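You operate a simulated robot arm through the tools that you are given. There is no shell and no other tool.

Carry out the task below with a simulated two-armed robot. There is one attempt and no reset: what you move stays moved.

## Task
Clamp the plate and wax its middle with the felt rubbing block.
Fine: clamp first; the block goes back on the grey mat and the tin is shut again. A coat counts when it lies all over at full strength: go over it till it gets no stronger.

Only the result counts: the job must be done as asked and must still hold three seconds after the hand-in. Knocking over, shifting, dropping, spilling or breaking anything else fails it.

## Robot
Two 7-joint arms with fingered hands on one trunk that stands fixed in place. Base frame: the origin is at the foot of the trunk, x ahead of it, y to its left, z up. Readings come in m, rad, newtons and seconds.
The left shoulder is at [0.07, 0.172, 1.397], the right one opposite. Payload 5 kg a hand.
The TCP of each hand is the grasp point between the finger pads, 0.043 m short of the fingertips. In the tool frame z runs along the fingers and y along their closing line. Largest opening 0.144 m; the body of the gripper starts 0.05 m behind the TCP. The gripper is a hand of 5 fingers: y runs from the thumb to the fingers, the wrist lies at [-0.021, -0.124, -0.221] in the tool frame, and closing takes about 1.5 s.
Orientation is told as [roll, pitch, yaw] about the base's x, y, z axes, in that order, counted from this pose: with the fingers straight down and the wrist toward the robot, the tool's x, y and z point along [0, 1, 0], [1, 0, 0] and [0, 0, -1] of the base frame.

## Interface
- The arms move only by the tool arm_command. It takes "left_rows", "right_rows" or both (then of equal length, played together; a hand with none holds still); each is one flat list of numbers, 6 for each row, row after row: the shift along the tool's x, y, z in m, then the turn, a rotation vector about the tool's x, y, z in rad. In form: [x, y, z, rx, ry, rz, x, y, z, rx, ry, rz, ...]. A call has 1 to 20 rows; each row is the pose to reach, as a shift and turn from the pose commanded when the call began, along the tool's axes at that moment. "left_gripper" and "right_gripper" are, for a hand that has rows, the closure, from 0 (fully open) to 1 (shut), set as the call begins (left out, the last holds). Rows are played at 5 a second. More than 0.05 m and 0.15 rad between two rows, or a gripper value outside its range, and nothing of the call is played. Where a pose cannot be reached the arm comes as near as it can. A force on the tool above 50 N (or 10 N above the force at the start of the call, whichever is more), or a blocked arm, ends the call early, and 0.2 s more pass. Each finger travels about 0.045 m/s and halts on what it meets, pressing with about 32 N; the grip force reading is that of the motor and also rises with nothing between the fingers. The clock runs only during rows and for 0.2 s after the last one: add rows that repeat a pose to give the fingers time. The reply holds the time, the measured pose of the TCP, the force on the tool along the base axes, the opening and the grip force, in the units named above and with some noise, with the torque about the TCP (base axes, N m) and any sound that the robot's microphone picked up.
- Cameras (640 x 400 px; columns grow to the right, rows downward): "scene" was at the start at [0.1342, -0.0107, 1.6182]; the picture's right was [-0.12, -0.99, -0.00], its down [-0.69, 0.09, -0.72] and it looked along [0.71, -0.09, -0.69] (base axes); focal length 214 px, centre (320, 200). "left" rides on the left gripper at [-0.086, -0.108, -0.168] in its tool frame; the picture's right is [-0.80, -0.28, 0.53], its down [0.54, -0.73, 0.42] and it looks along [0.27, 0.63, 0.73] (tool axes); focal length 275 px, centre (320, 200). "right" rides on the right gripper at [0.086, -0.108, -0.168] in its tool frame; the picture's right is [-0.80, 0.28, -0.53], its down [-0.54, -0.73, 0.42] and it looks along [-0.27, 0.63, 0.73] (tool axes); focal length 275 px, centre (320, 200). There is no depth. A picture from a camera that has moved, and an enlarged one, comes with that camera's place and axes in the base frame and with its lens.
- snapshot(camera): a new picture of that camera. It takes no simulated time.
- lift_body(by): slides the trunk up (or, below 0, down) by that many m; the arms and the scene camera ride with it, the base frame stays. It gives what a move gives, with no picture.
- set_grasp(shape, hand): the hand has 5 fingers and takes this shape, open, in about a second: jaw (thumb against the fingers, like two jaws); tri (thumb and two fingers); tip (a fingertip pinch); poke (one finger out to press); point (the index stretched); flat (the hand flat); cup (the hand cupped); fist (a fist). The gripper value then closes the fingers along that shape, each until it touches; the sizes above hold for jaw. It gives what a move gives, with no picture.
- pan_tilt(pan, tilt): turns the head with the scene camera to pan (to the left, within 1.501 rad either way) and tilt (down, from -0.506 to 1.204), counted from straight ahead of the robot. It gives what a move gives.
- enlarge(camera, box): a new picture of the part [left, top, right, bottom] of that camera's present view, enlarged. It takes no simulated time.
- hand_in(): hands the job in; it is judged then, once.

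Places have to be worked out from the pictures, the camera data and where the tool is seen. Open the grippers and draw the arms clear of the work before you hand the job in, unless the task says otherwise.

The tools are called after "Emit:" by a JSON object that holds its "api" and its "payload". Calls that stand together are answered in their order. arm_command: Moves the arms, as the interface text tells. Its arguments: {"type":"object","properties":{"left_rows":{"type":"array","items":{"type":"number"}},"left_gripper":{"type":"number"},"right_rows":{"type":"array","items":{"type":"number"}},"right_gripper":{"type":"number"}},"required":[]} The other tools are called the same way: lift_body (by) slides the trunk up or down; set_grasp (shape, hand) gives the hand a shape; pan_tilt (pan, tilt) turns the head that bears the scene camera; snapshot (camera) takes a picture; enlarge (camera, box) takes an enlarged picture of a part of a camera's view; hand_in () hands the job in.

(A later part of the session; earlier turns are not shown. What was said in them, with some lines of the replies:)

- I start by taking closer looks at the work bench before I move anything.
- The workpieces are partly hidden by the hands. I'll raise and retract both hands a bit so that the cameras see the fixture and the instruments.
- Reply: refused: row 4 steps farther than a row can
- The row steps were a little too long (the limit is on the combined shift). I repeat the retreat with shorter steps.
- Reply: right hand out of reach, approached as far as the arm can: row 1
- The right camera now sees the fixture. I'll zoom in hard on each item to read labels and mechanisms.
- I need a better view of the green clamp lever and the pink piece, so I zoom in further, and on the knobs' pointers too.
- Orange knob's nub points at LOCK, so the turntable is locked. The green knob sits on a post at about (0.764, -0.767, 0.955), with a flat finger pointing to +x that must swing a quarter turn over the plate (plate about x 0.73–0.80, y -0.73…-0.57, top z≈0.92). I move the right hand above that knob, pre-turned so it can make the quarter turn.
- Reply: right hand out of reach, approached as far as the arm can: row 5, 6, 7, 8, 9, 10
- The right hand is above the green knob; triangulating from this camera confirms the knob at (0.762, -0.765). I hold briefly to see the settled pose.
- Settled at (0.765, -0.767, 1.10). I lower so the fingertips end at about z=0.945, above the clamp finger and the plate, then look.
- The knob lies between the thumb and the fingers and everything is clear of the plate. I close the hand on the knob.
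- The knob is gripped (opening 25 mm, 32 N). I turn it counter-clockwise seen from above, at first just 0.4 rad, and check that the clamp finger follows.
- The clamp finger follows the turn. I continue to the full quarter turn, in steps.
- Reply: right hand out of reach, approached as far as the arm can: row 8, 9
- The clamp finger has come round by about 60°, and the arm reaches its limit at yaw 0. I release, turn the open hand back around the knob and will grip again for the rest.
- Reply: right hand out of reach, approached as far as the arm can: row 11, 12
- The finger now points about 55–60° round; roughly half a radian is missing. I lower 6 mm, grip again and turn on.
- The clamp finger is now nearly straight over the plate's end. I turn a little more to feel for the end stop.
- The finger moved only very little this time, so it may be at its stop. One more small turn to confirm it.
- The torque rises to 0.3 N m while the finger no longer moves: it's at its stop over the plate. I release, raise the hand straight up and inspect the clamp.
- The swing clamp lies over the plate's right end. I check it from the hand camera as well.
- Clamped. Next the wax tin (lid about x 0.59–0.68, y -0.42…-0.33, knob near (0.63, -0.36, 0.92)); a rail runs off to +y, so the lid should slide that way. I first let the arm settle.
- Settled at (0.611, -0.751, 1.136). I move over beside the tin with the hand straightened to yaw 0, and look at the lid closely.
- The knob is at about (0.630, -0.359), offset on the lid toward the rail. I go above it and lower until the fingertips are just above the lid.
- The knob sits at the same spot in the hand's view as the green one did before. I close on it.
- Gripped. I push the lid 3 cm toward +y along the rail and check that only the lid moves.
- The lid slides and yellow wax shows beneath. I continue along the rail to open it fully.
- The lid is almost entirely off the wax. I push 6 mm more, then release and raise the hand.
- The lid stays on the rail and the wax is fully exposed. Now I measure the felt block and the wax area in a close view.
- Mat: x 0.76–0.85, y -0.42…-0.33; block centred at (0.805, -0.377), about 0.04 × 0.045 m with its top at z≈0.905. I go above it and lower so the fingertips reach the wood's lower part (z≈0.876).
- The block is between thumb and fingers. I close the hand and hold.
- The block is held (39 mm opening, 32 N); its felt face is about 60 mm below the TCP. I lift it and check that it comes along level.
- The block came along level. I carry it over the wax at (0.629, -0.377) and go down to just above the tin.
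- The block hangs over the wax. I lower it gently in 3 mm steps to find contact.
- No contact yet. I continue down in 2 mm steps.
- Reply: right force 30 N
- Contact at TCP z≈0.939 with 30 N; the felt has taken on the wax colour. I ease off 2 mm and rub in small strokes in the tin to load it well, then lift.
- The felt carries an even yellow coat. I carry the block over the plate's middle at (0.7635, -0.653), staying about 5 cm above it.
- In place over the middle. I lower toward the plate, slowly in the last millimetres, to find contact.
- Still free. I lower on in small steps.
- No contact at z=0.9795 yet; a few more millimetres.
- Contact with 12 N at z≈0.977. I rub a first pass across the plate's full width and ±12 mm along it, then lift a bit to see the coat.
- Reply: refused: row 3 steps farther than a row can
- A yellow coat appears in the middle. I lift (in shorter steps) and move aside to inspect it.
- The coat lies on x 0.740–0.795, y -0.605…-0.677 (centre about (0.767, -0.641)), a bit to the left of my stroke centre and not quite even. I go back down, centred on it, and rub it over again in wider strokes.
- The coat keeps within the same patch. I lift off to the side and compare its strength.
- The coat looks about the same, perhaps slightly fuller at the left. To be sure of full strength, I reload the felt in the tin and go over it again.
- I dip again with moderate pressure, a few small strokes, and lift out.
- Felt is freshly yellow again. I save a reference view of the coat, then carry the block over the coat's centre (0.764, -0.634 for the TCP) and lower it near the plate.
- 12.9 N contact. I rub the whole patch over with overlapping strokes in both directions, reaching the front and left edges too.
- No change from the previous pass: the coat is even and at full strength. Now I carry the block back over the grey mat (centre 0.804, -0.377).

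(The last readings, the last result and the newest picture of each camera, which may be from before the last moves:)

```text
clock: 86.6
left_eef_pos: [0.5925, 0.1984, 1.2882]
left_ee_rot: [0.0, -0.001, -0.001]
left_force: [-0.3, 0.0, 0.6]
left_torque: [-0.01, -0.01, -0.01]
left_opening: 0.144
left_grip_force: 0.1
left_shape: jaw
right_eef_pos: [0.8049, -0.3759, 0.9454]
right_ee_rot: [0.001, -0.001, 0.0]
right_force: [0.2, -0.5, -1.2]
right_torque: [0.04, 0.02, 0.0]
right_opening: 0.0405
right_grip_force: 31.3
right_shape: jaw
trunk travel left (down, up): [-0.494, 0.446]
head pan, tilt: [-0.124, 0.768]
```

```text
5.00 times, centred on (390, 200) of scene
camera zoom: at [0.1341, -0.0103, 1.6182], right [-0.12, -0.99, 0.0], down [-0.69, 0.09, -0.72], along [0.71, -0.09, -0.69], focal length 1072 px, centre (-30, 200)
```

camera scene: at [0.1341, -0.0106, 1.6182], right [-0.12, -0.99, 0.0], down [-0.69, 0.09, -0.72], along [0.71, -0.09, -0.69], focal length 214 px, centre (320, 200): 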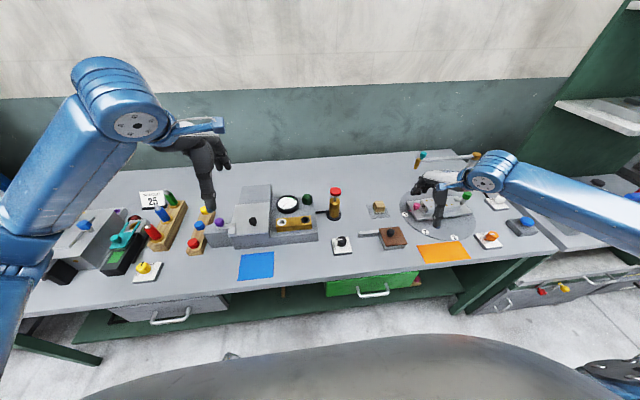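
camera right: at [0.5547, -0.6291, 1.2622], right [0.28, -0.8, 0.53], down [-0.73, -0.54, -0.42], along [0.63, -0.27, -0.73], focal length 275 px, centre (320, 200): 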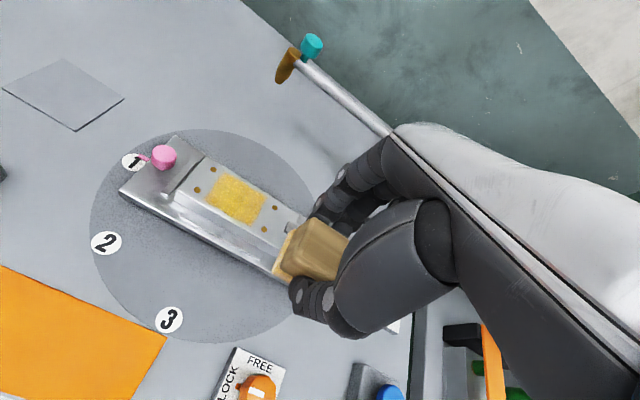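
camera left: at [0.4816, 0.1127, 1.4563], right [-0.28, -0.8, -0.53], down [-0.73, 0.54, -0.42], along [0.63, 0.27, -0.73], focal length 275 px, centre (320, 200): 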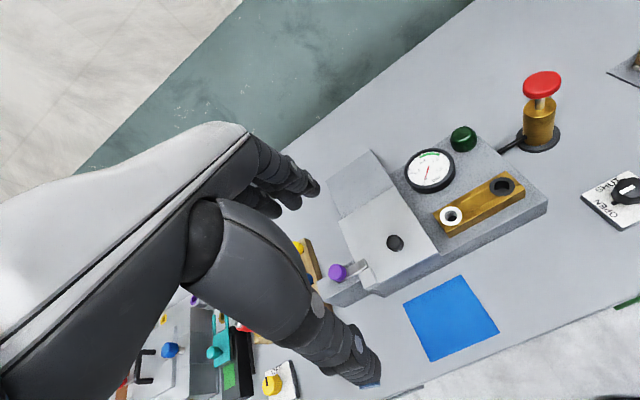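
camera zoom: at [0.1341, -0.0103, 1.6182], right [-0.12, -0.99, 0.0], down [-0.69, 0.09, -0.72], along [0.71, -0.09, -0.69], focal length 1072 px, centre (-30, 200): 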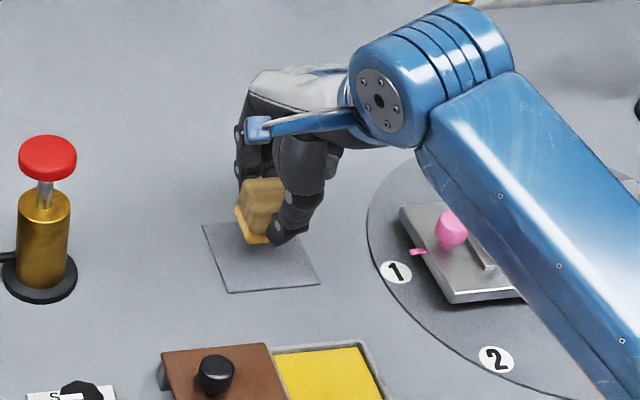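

The block hangs over the mat. I set it down slowly, watching for the contact force.

Emit:
{"api": "arm_command", "payload": {"right_rows": [0, 0, 0.01, 0, 0, 0, 0, 0, 0.018, 0, 0, 0, 0, 0, 0.022, 0, 0, 0, 0, 0, 0.025, 0, 0, 0, 0, 0, 0.0275, 0, 0, 0, 0, 0, 0.0275, 0, 0, 0]}}

```text
clock: 88.0
left_eef_pos: [0.5923, 0.1993, 1.2883]
left_ee_rot: [-0.001, 0.0, -0.001]
left_force: [-0.6, -0.4, 0.0]
left_torque: [0.03, 0.01, 0.02]
left_opening: 0.144
left_grip_force: 0.1
left_shape: jaw
right_eef_pos: [0.8038, -0.377, 0.9171]
right_ee_rot: [0.0, -0.002, 0.002]
right_force: [-0.7, -1.0, -1.1]
right_torque: [0.04, 0.0, 0.0]
right_opening: 0.0405
right_grip_force: 32.2
right_shape: jaw
trunk travel left (down, up): [-0.494, 0.446]
head pan, tilt: [-0.124, 0.768]
```

No contact at 0.917 yet (the block was pressed slightly up in the grip). I continue in 1.5 mm steps.

Emit:
{"api": "arm_command", "payload": {"right_rows": [0, 0, 0.0015, 0, 0, 0, 0, 0, 0.003, 0, 0, 0, 0, 0, 0.0045, 0, 0, 0, 0, 0, 0.0045, 0, 0, 0]}}

Emit:
{"api": "enlarge", "payload": {"camera": "right", "box": [180, 180, 380, 350]}}

```text
clock: 89.0
left_eef_pos: [0.5914, 0.2013, 1.2894]
left_ee_rot: [0.0, 0.001, -0.001]
left_force: [-1.1, 0.3, 0.1]
left_torque: [-0.01, 0.01, -0.01]
left_opening: 0.1437
left_grip_force: 0.1
left_shape: jaw
right_eef_pos: [0.8043, -0.376, 0.9149]
right_ee_rot: [0.0, -0.005, 0.001]
right_force: [-0.7, -0.2, 14.5]
right_torque: [-0.03, -0.15, 0.0]
right_opening: 0.0404
right_grip_force: 32.1
right_shape: jaw
trunk travel left (down, up): [-0.494, 0.446]
head pan, tilt: [-0.124, 0.768]
```

```text
2.35 times, centred on (280, 265) of right
camera zoom: at [0.6951, -0.2918, 1.0824], right [0.28, -0.8, 0.54], down [-0.72, -0.54, -0.43], along [0.63, -0.27, -0.73], focal length 648 px, centre (414, 47)
```

zoom: 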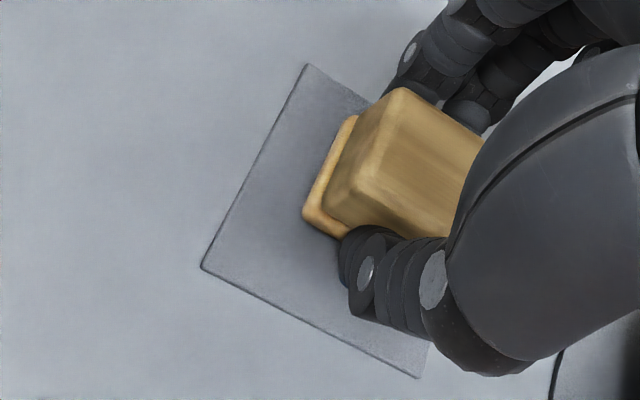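

The block stands on the mat (14 N), with its corner at practically the same place as at the start. I ease the pressure, open the hand and lift straight up.

Emit:
{"api": "arm_command", "payload": {"right_rows": [0, 0, -0.0015, 0, 0, 0, 0, 0, -0.0015, 0, 0, 0]}}

Emit:
{"api": "arm_command", "payload": {"right_rows": [0, 0, 0, 0, 0, 0, 0, 0, 0, 0, 0, 0, 0, 0, 0, 0, 0, 0, 0, 0, 0, 0, 0, 0, 0, 0, 0, 0, 0, 0, 0, 0, 0, 0, 0, 0, 0, 0, 0, 0, 0, 0, 0, 0, -0.02, 0, 0, 0, 0, 0, -0.05, 0, 0, 0, 0, 0, -0.09, 0, 0, 0, 0, 0, -0.13, 0, 0, 0, 0, 0, -0.13, 0, 0, 0], "right_gripper": 0}}

Emit:
{"api": "snapshot", "payload": {"camera": "right"}}

Emit:
{"api": "enlarge", "payload": {"camera": "scene", "box": [340, 170, 440, 250]}}

```text
clock: 89.6
left_eef_pos: [0.5909, 0.1982, 1.2885]
left_ee_rot: [0.0, 0.0, 0.0]
left_force: [-0.2, -0.3, -0.2]
left_torque: [-0.02, 0.01, 0.03]
left_opening: 0.1439
left_grip_force: 0.1
left_shape: jaw
right_eef_pos: [0.8037, -0.3768, 0.9158]
right_ee_rot: [0.002, -0.004, 0.0]
right_force: [2.1, -0.9, 13.9]
right_torque: [-0.02, -0.23, 0.01]
right_opening: 0.0409
right_grip_force: 31.9
right_shape: jaw
trunk travel left (down, up): [-0.494, 0.446]
head pan, tilt: [-0.124, 0.768]
```

```text
clock: 92.2
left_eef_pos: [0.592, 0.1987, 1.2883]
left_ee_rot: [0.002, -0.001, 0.0]
left_force: [1.2, 0.7, 0.6]
left_torque: [-0.01, -0.03, -0.01]
left_opening: 0.144
left_grip_force: 0.1
left_shape: jaw
right_eef_pos: [0.8036, -0.3768, 1.0451]
right_ee_rot: [0.0, 0.002, 0.002]
right_force: [0.0, 0.3, 0.3]
right_torque: [-0.02, 0.01, 0.0]
right_opening: 0.1438
right_grip_force: 0.1
right_shape: jaw
trunk travel left (down, up): [-0.494, 0.446]
head pan, tilt: [-0.124, 0.768]
```

```text
taken
camera right: at [0.6962, -0.2927, 1.2113], right [0.28, -0.8, 0.53], down [-0.72, -0.54, -0.42], along [0.63, -0.27, -0.73], focal length 275 px, centre (320, 200)
```

right: 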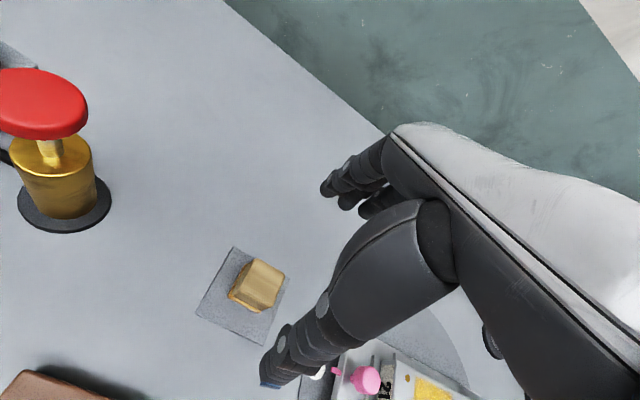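

```text
5.00 times, centred on (390, 210) of scene
camera zoom: at [0.1345, -0.0108, 1.6181], right [-0.12, -0.99, 0.0], down [-0.69, 0.09, -0.72], along [0.71, -0.09, -0.69], focal length 1072 px, centre (-30, 150)
```

zoom: 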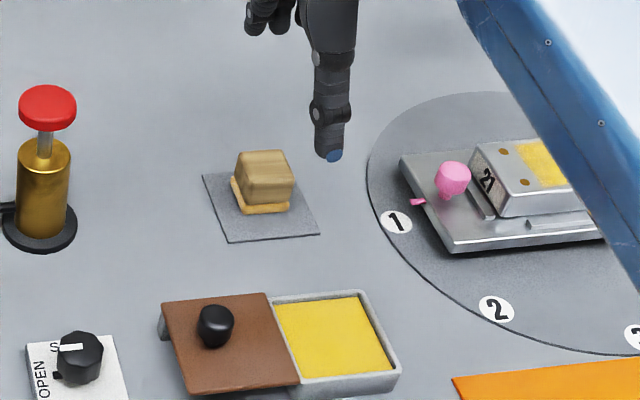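

The block stands upright on the mat. Now I go back to the lid knob at (0.629, -0.272), first backwards at height, then sideways, then down.

Emit:
{"api": "arm_command", "payload": {"right_rows": [0, -0.044, 0, 0, 0, 0, 0, -0.088, 0, 0, 0, 0, 0, -0.132, 0, 0, 0, 0, 0, -0.1746, 0, 0, 0, 0, 0.035, -0.1746, 0, 0, 0, 0, 0.07, -0.1746, 0, 0, 0, 0, 0.105, -0.1746, 0, 0, 0, 0, 0.105, -0.1746, 0.03, 0, 0, 0, 0.105, -0.1746, 0.06, 0, 0, 0, 0.105, -0.1746, 0.085, 0, 0, 0, 0.105, -0.1746, 0.0995, 0, 0, 0, 0.105, -0.1746, 0.0995, 0, 0, 0]}}

Emit:
{"api": "snapshot", "payload": {"camera": "right"}}

Emit:
{"api": "enlarge", "payload": {"camera": "scene", "box": [340, 180, 440, 260]}}

```text
clock: 94.8
left_eef_pos: [0.5915, 0.1976, 1.2882]
left_ee_rot: [0.0, 0.0, -0.001]
left_force: [-0.1, 1.2, 0.0]
left_torque: [-0.03, 0.01, 0.0]
left_opening: 0.1439
left_grip_force: 0.1
left_shape: jaw
right_eef_pos: [0.6301, -0.272, 0.945]
right_ee_rot: [0.001, -0.002, 0.002]
right_force: [-0.1, -0.1, -0.3]
right_torque: [0.0, 0.03, -0.03]
right_opening: 0.1441
right_grip_force: 0.0
right_shape: jaw
trunk travel left (down, up): [-0.494, 0.446]
head pan, tilt: [-0.124, 0.768]
```

```text
taken
camera right: at [0.5214, -0.1871, 1.1113], right [0.28, -0.8, 0.53], down [-0.72, -0.54, -0.42], along [0.63, -0.27, -0.73], focal length 275 px, centre (320, 200)
```

right: 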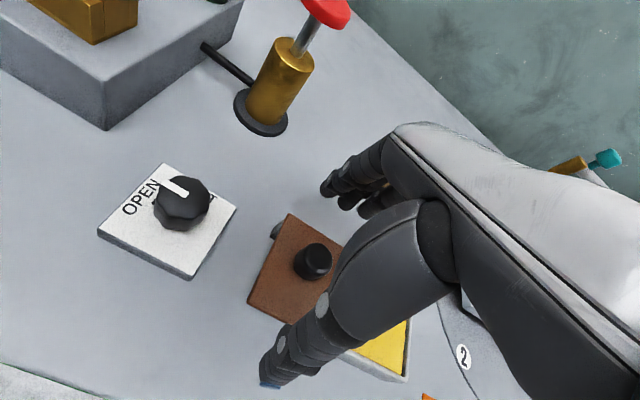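

```text
5.00 times, centred on (390, 220) of scene
camera zoom: at [0.1341, -0.0103, 1.6182], right [-0.12, -0.99, 0.0], down [-0.69, 0.09, -0.72], along [0.71, -0.09, -0.69], focal length 1072 px, centre (-30, 100)
```

zoom: 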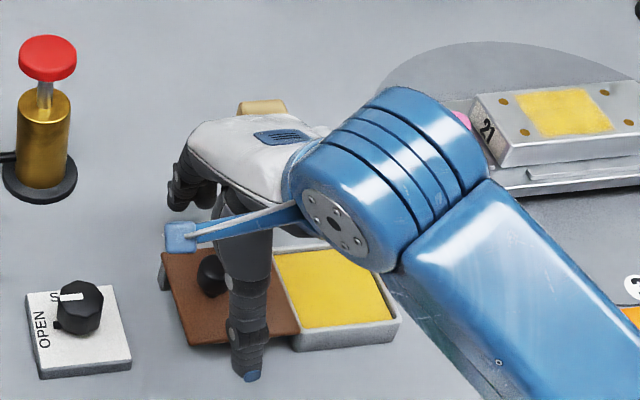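

The knob sits between the fingers as before. I close and then slide the lid back toward -y.

Emit:
{"api": "arm_command", "payload": {"right_rows": [0, 0, 0, 0, 0, 0, 0, 0, 0, 0, 0, 0, 0, 0, 0, 0, 0, 0, 0, 0, 0, 0, 0, 0, 0, 0, 0, 0, 0, 0, 0, 0, 0, 0, 0, 0, 0, 0, 0, 0, 0, 0, 0, 0, 0, 0, 0, 0, 0, 0, 0, 0, 0, 0], "right_gripper": 1}}

Emit:
{"api": "arm_command", "payload": {"right_rows": [-0.012, 0, 0, 0, 0, 0, -0.024, 0, 0, 0, 0, 0, -0.036, 0, 0, 0, 0, 0, -0.048, 0, 0, 0, 0, 0, -0.06, 0, 0, 0, 0, 0, -0.072, 0, 0, 0, 0, 0, -0.082, 0, 0, 0, 0, 0, -0.088, 0, 0, 0, 0, 0, -0.088, 0, 0, 0, 0, 0]}}

Emit:
{"api": "snapshot", "payload": {"camera": "right"}}

Emit:
{"api": "enlarge", "payload": {"camera": "scene", "box": [340, 180, 440, 260]}}

```text
clock: 96.8
left_eef_pos: [0.5909, 0.1979, 1.2886]
left_ee_rot: [0.0, -0.001, 0.0]
left_force: [-0.1, 0.2, -0.1]
left_torque: [0.0, -0.03, 0.02]
left_opening: 0.1439
left_grip_force: 0.1
left_shape: jaw
right_eef_pos: [0.6288, -0.2724, 0.9443]
right_ee_rot: [0.0, 0.0, 0.001]
right_force: [-3.1, 0.3, -2.3]
right_torque: [-0.01, 0.01, 0.06]
right_opening: 0.0173
right_grip_force: 32.3
right_shape: jaw
trunk travel left (down, up): [-0.494, 0.446]
head pan, tilt: [-0.124, 0.768]
```

```text
clock: 98.8
left_eef_pos: [0.5916, 0.1992, 1.2879]
left_ee_rot: [0.001, 0.0, -0.002]
left_force: [0.4, -0.3, 0.0]
left_torque: [0.02, 0.02, 0.0]
left_opening: 0.1437
left_grip_force: 0.2
left_shape: jaw
right_eef_pos: [0.6293, -0.3605, 0.9438]
right_ee_rot: [-0.002, -0.002, 0.002]
right_force: [-7.1, 1.1, -2.5]
right_torque: [0.01, 0.19, 0.02]
right_opening: 0.0171
right_grip_force: 31.9
right_shape: jaw
trunk travel left (down, up): [-0.494, 0.446]
head pan, tilt: [-0.124, 0.768]
```

```text
taken
camera right: at [0.521, -0.2756, 1.1112], right [0.28, -0.8, 0.53], down [-0.72, -0.54, -0.42], along [0.63, -0.27, -0.73], focal length 275 px, centre (320, 200)
```

right: 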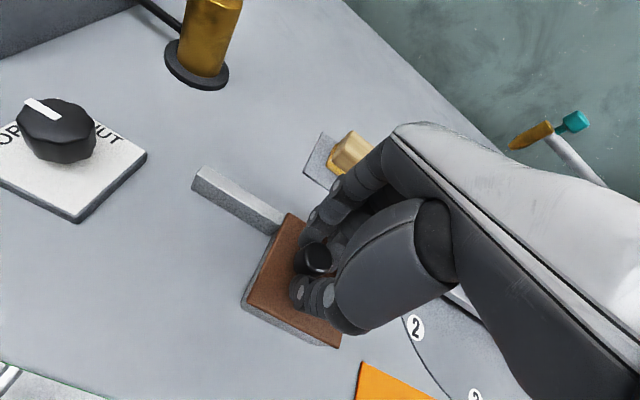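

```text
5.00 times, centred on (390, 220) of scene
camera zoom: at [0.1336, -0.0105, 1.6182], right [-0.12, -0.99, 0.0], down [-0.69, 0.09, -0.72], along [0.71, -0.09, -0.69], focal length 1072 px, centre (-30, 100)
```

zoom: 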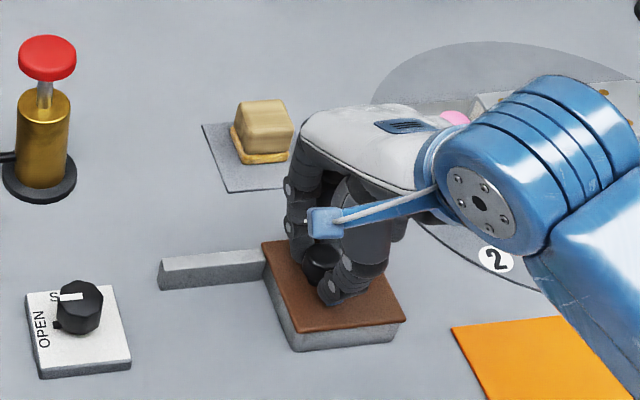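

Nearly shut (a few millimetres short of the first position). I push on gently to the stop.

Emit:
{"api": "arm_command", "payload": {"right_rows": [-0.0025, 0, 0, 0, 0, 0, -0.005, 0, 0, 0, 0, 0, -0.005, 0, 0, 0, 0, 0]}}

Emit:
{"api": "enlarge", "payload": {"camera": "scene", "box": [340, 180, 440, 260]}}

```text
clock: 99.6
left_eef_pos: [0.5921, 0.1995, 1.2887]
left_ee_rot: [0.0, -0.001, 0.001]
left_force: [-0.5, 0.3, 0.8]
left_torque: [-0.02, 0.0, 0.02]
left_opening: 0.1439
left_grip_force: 0.0
left_shape: jaw
right_eef_pos: [0.6296, -0.3641, 0.9438]
right_ee_rot: [0.001, 0.0, 0.001]
right_force: [-7.2, 9.9, -4.9]
right_torque: [0.32, 0.18, 0.06]
right_opening: 0.0172
right_grip_force: 31.7
right_shape: jaw
trunk travel left (down, up): [-0.494, 0.446]
head pan, tilt: [-0.124, 0.768]
```

```text
5.00 times, centred on (390, 220) of scene
camera zoom: at [0.1337, -0.0095, 1.6182], right [-0.12, -0.99, 0.0], down [-0.69, 0.09, -0.72], along [0.71, -0.09, -0.69], focal length 1072 px, centre (-30, 100)
```

zoom: 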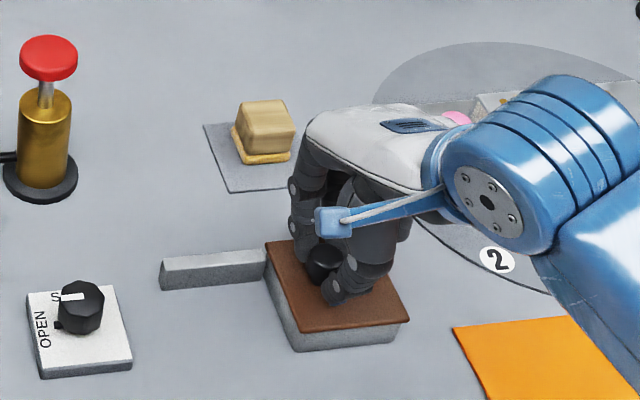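

The stop is felt at 10 N: the lid is shut as at the start. I open the hand, rise and retract clear of the work.

Emit:
{"api": "arm_command", "payload": {"right_rows": [0.002, 0, 0, 0, 0, 0, 0.002, 0, 0, 0, 0, 0, 0.002, 0, 0, 0, 0, 0, 0.002, 0, 0, 0, 0, 0, 0.002, 0, 0, 0, 0, 0, 0.002, 0, 0, 0, 0, 0, 0.002, 0, 0, 0, 0, 0, 0.002, 0, 0, 0, 0, 0, 0.002, 0, -0.03, 0, 0, 0, 0.002, 0, -0.07, 0, 0, 0, 0.002, 0, -0.11, 0, 0, 0, 0.002, 0, -0.15, 0, 0, 0, -0.03, -0.02, -0.18, 0, 0, 0, -0.06, -0.04, -0.21, 0, 0, 0, -0.09, -0.06, -0.24, 0, 0, 0, -0.12, -0.08, -0.27, 0, 0, 0, -0.15, -0.1, -0.28, 0, 0, 0, -0.18, -0.115, -0.28, 0, 0, 0, -0.18, -0.115, -0.28, 0, 0, 0], "right_gripper": 0}}

Emit:
{"api": "snapshot", "payload": {"camera": "right"}}

Emit:
{"api": "snapshot", "payload": {"camera": "scene"}}

Emit:
{"api": "enlarge", "payload": {"camera": "scene", "box": [340, 170, 560, 260]}}

Emit:
{"api": "enlarge", "payload": {"camera": "scene", "box": [410, 180, 490, 230]}}

Emit:
{"api": "enlarge", "payload": {"camera": "scene", "box": [350, 190, 420, 260]}}

```text
clock: 103.6
left_eef_pos: [0.5925, 0.1984, 1.2874]
left_ee_rot: [0.0, -0.002, 0.0]
left_force: [1.3, -0.3, 0.9]
left_torque: [0.0, 0.0, 0.06]
left_opening: 0.1437
left_grip_force: 0.1
left_shape: jaw
right_eef_pos: [0.514, -0.545, 1.2239]
right_ee_rot: [-0.001, -0.002, 0.003]
right_force: [0.0, -1.1, -0.4]
right_torque: [-0.04, 0.03, 0.0]
right_opening: 0.1438
right_grip_force: 0.1
right_shape: jaw
trunk travel left (down, up): [-0.494, 0.446]
head pan, tilt: [-0.124, 0.768]
```

```text
taken
camera right: at [0.4059, -0.4607, 1.3911], right [0.28, -0.8, 0.53], down [-0.72, -0.54, -0.42], along [0.63, -0.27, -0.73], focal length 275 px, centre (320, 200)
```

right: 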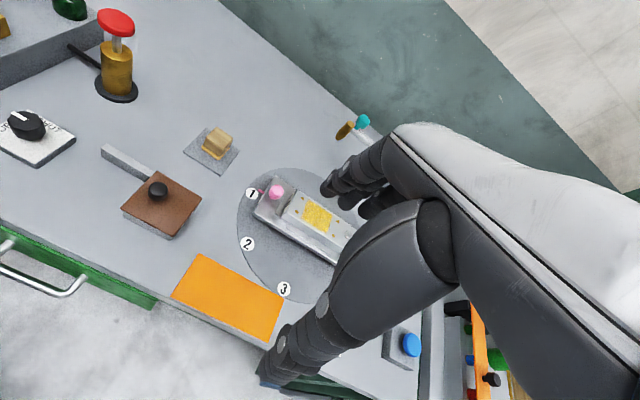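

```text
taken
camera scene: at [0.1344, -0.0101, 1.6182], right [-0.12, -0.99, 0.0], down [-0.69, 0.09, -0.72], along [0.71, -0.09, -0.69], focal length 214 px, centre (320, 200)
```

scene: 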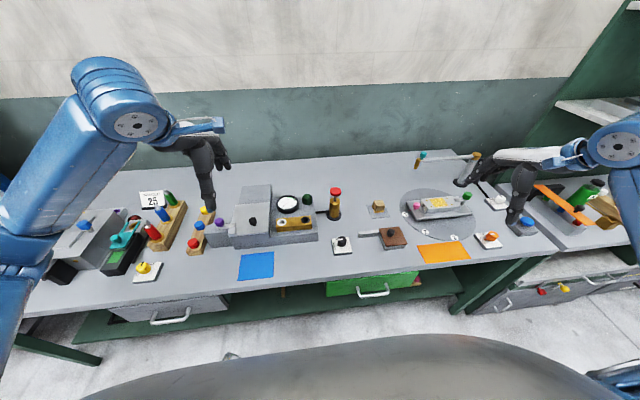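

```text
2.91 times, centred on (450, 215) of scene
camera zoom: at [0.1344, -0.0101, 1.6182], right [-0.12, -0.99, 0.0], down [-0.69, 0.09, -0.72], along [0.71, -0.09, -0.69], focal length 624 px, centre (-58, 156)
```

zoom: 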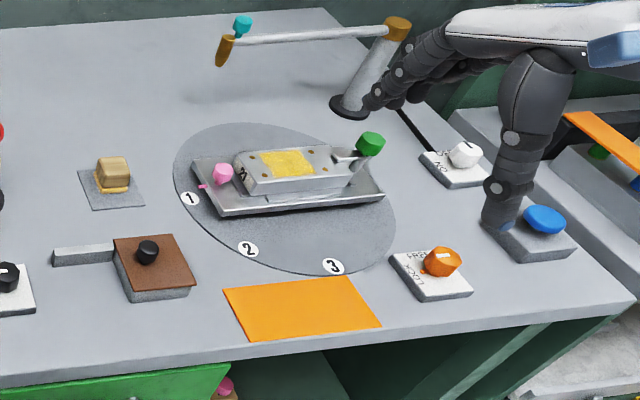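

```text
8.00 times, centred on (450, 205) of scene
camera zoom: at [0.1344, -0.0101, 1.6182], right [-0.12, -0.99, 0.0], down [-0.69, 0.09, -0.72], along [0.71, -0.09, -0.69], focal length 1716 px, centre (-720, 160)
```

zoom: 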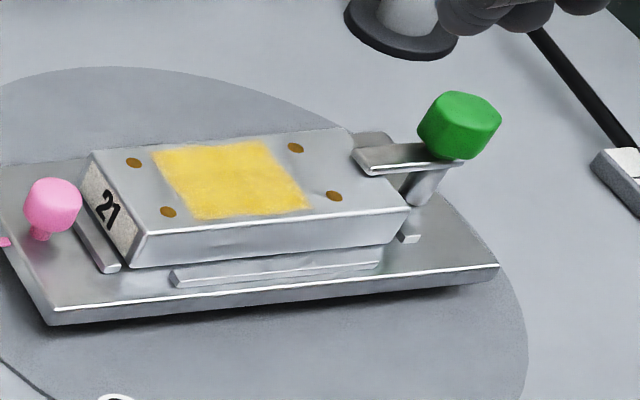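

```text
5.71 times, centred on (385, 225) of scene
camera zoom: at [0.1344, -0.0101, 1.6182], right [-0.12, -0.99, 0.0], down [-0.69, 0.09, -0.72], along [0.71, -0.09, -0.69], focal length 1226 px, centre (-51, 57)
```

zoom: 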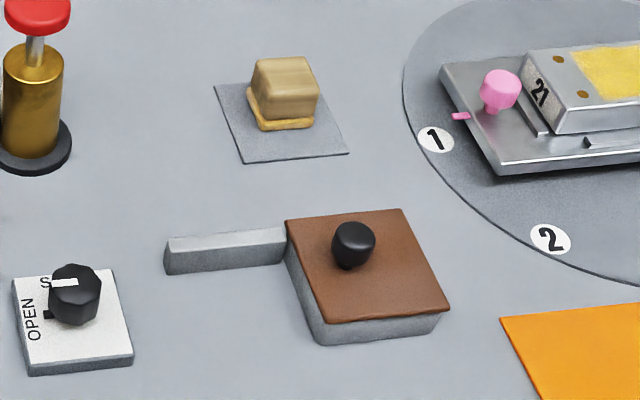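

All is in place. One last close look at the coat's evenness and at the tin before handing in.

Emit:
{"api": "enlarge", "payload": {"camera": "scene", "box": [424, 194, 452, 212]}}

Emit:
{"api": "enlarge", "payload": {"camera": "right", "box": [270, 170, 360, 240]}}

Emit:
{"api": "enlarge", "payload": {"camera": "right", "box": [90, 120, 250, 245]}}

```text
16.00 times, centred on (438, 203) of scene
camera zoom: at [0.1344, -0.0101, 1.6182], right [-0.12, -0.99, 0.0], down [-0.69, 0.09, -0.72], along [0.71, -0.09, -0.69], focal length 3432 px, centre (-1568, 152)
```

zoom: 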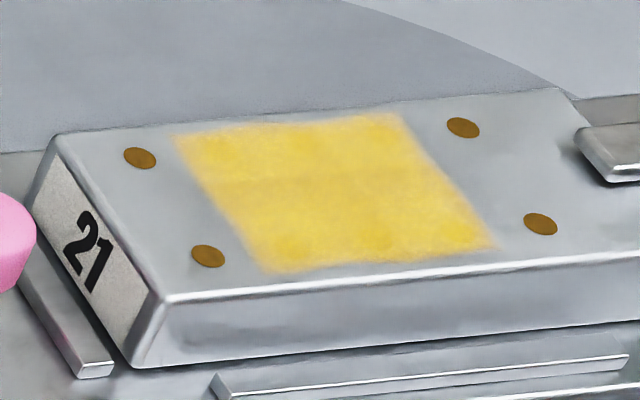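

```text
5.71 times, centred on (315, 205) of right
camera zoom: at [0.4059, -0.4607, 1.3911], right [0.28, -0.8, 0.53], down [-0.72, -0.54, -0.42], along [0.63, -0.27, -0.73], focal length 1573 px, centre (349, 171)
```

zoom: 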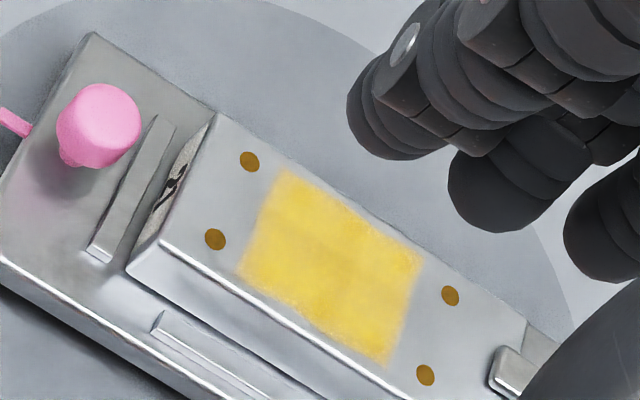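

```text
3.20 times, centred on (170, 182) of right
camera zoom: at [0.4059, -0.4607, 1.3911], right [0.28, -0.8, 0.53], down [-0.72, -0.54, -0.42], along [0.63, -0.27, -0.73], focal length 881 px, centre (800, 256)
```

zoom: 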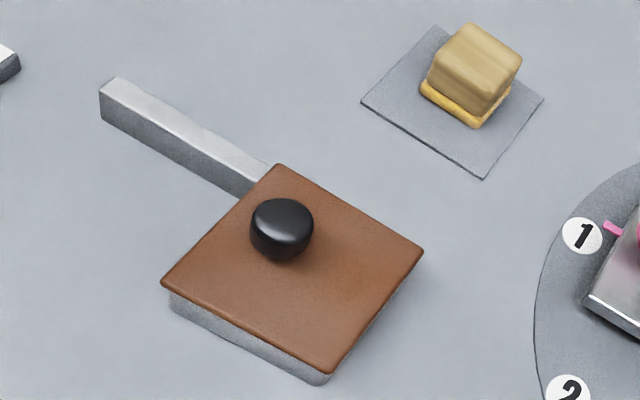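

The clamp is over the plate, the middle has an even full coat, the block stands on the grey mat, the tin is shut and both hands are open and clear. I hand the job in.

Emit:
{"api": "hand_in", "payload": {}}

```text
The job is handed in.
```

The plate is clamped, its middle is waxed, the felt block is back on the grey mat and the tin is shut. I've handed the job in and don't have the verdict yet.

- **Clamp:** I swung the green knob's clamp finger a quarter turn over the plate's right end until it met its stop, before any waxing. The turntable knob was already on LOCK, so I left it alone.
- **Wax:** I made three passes, reloading the felt with wax before the last one. The coat covers a patch of about 5.5 by 7 cm in the middle of the plate. It looked the same after the last pass as before it, so I took that as full strength. I could only judge it by eye from the camera pictures.
- **Block:** It stands upright on the mat, within a few millimetres of where it started. The felt is still yellow with wax.
- **Tin:** The lid slid back along its rail until I felt the stop, and it looks as it did at the start.

Both hands are open and clear of the work. I saw nothing else knocked or shifted in the final pictures.
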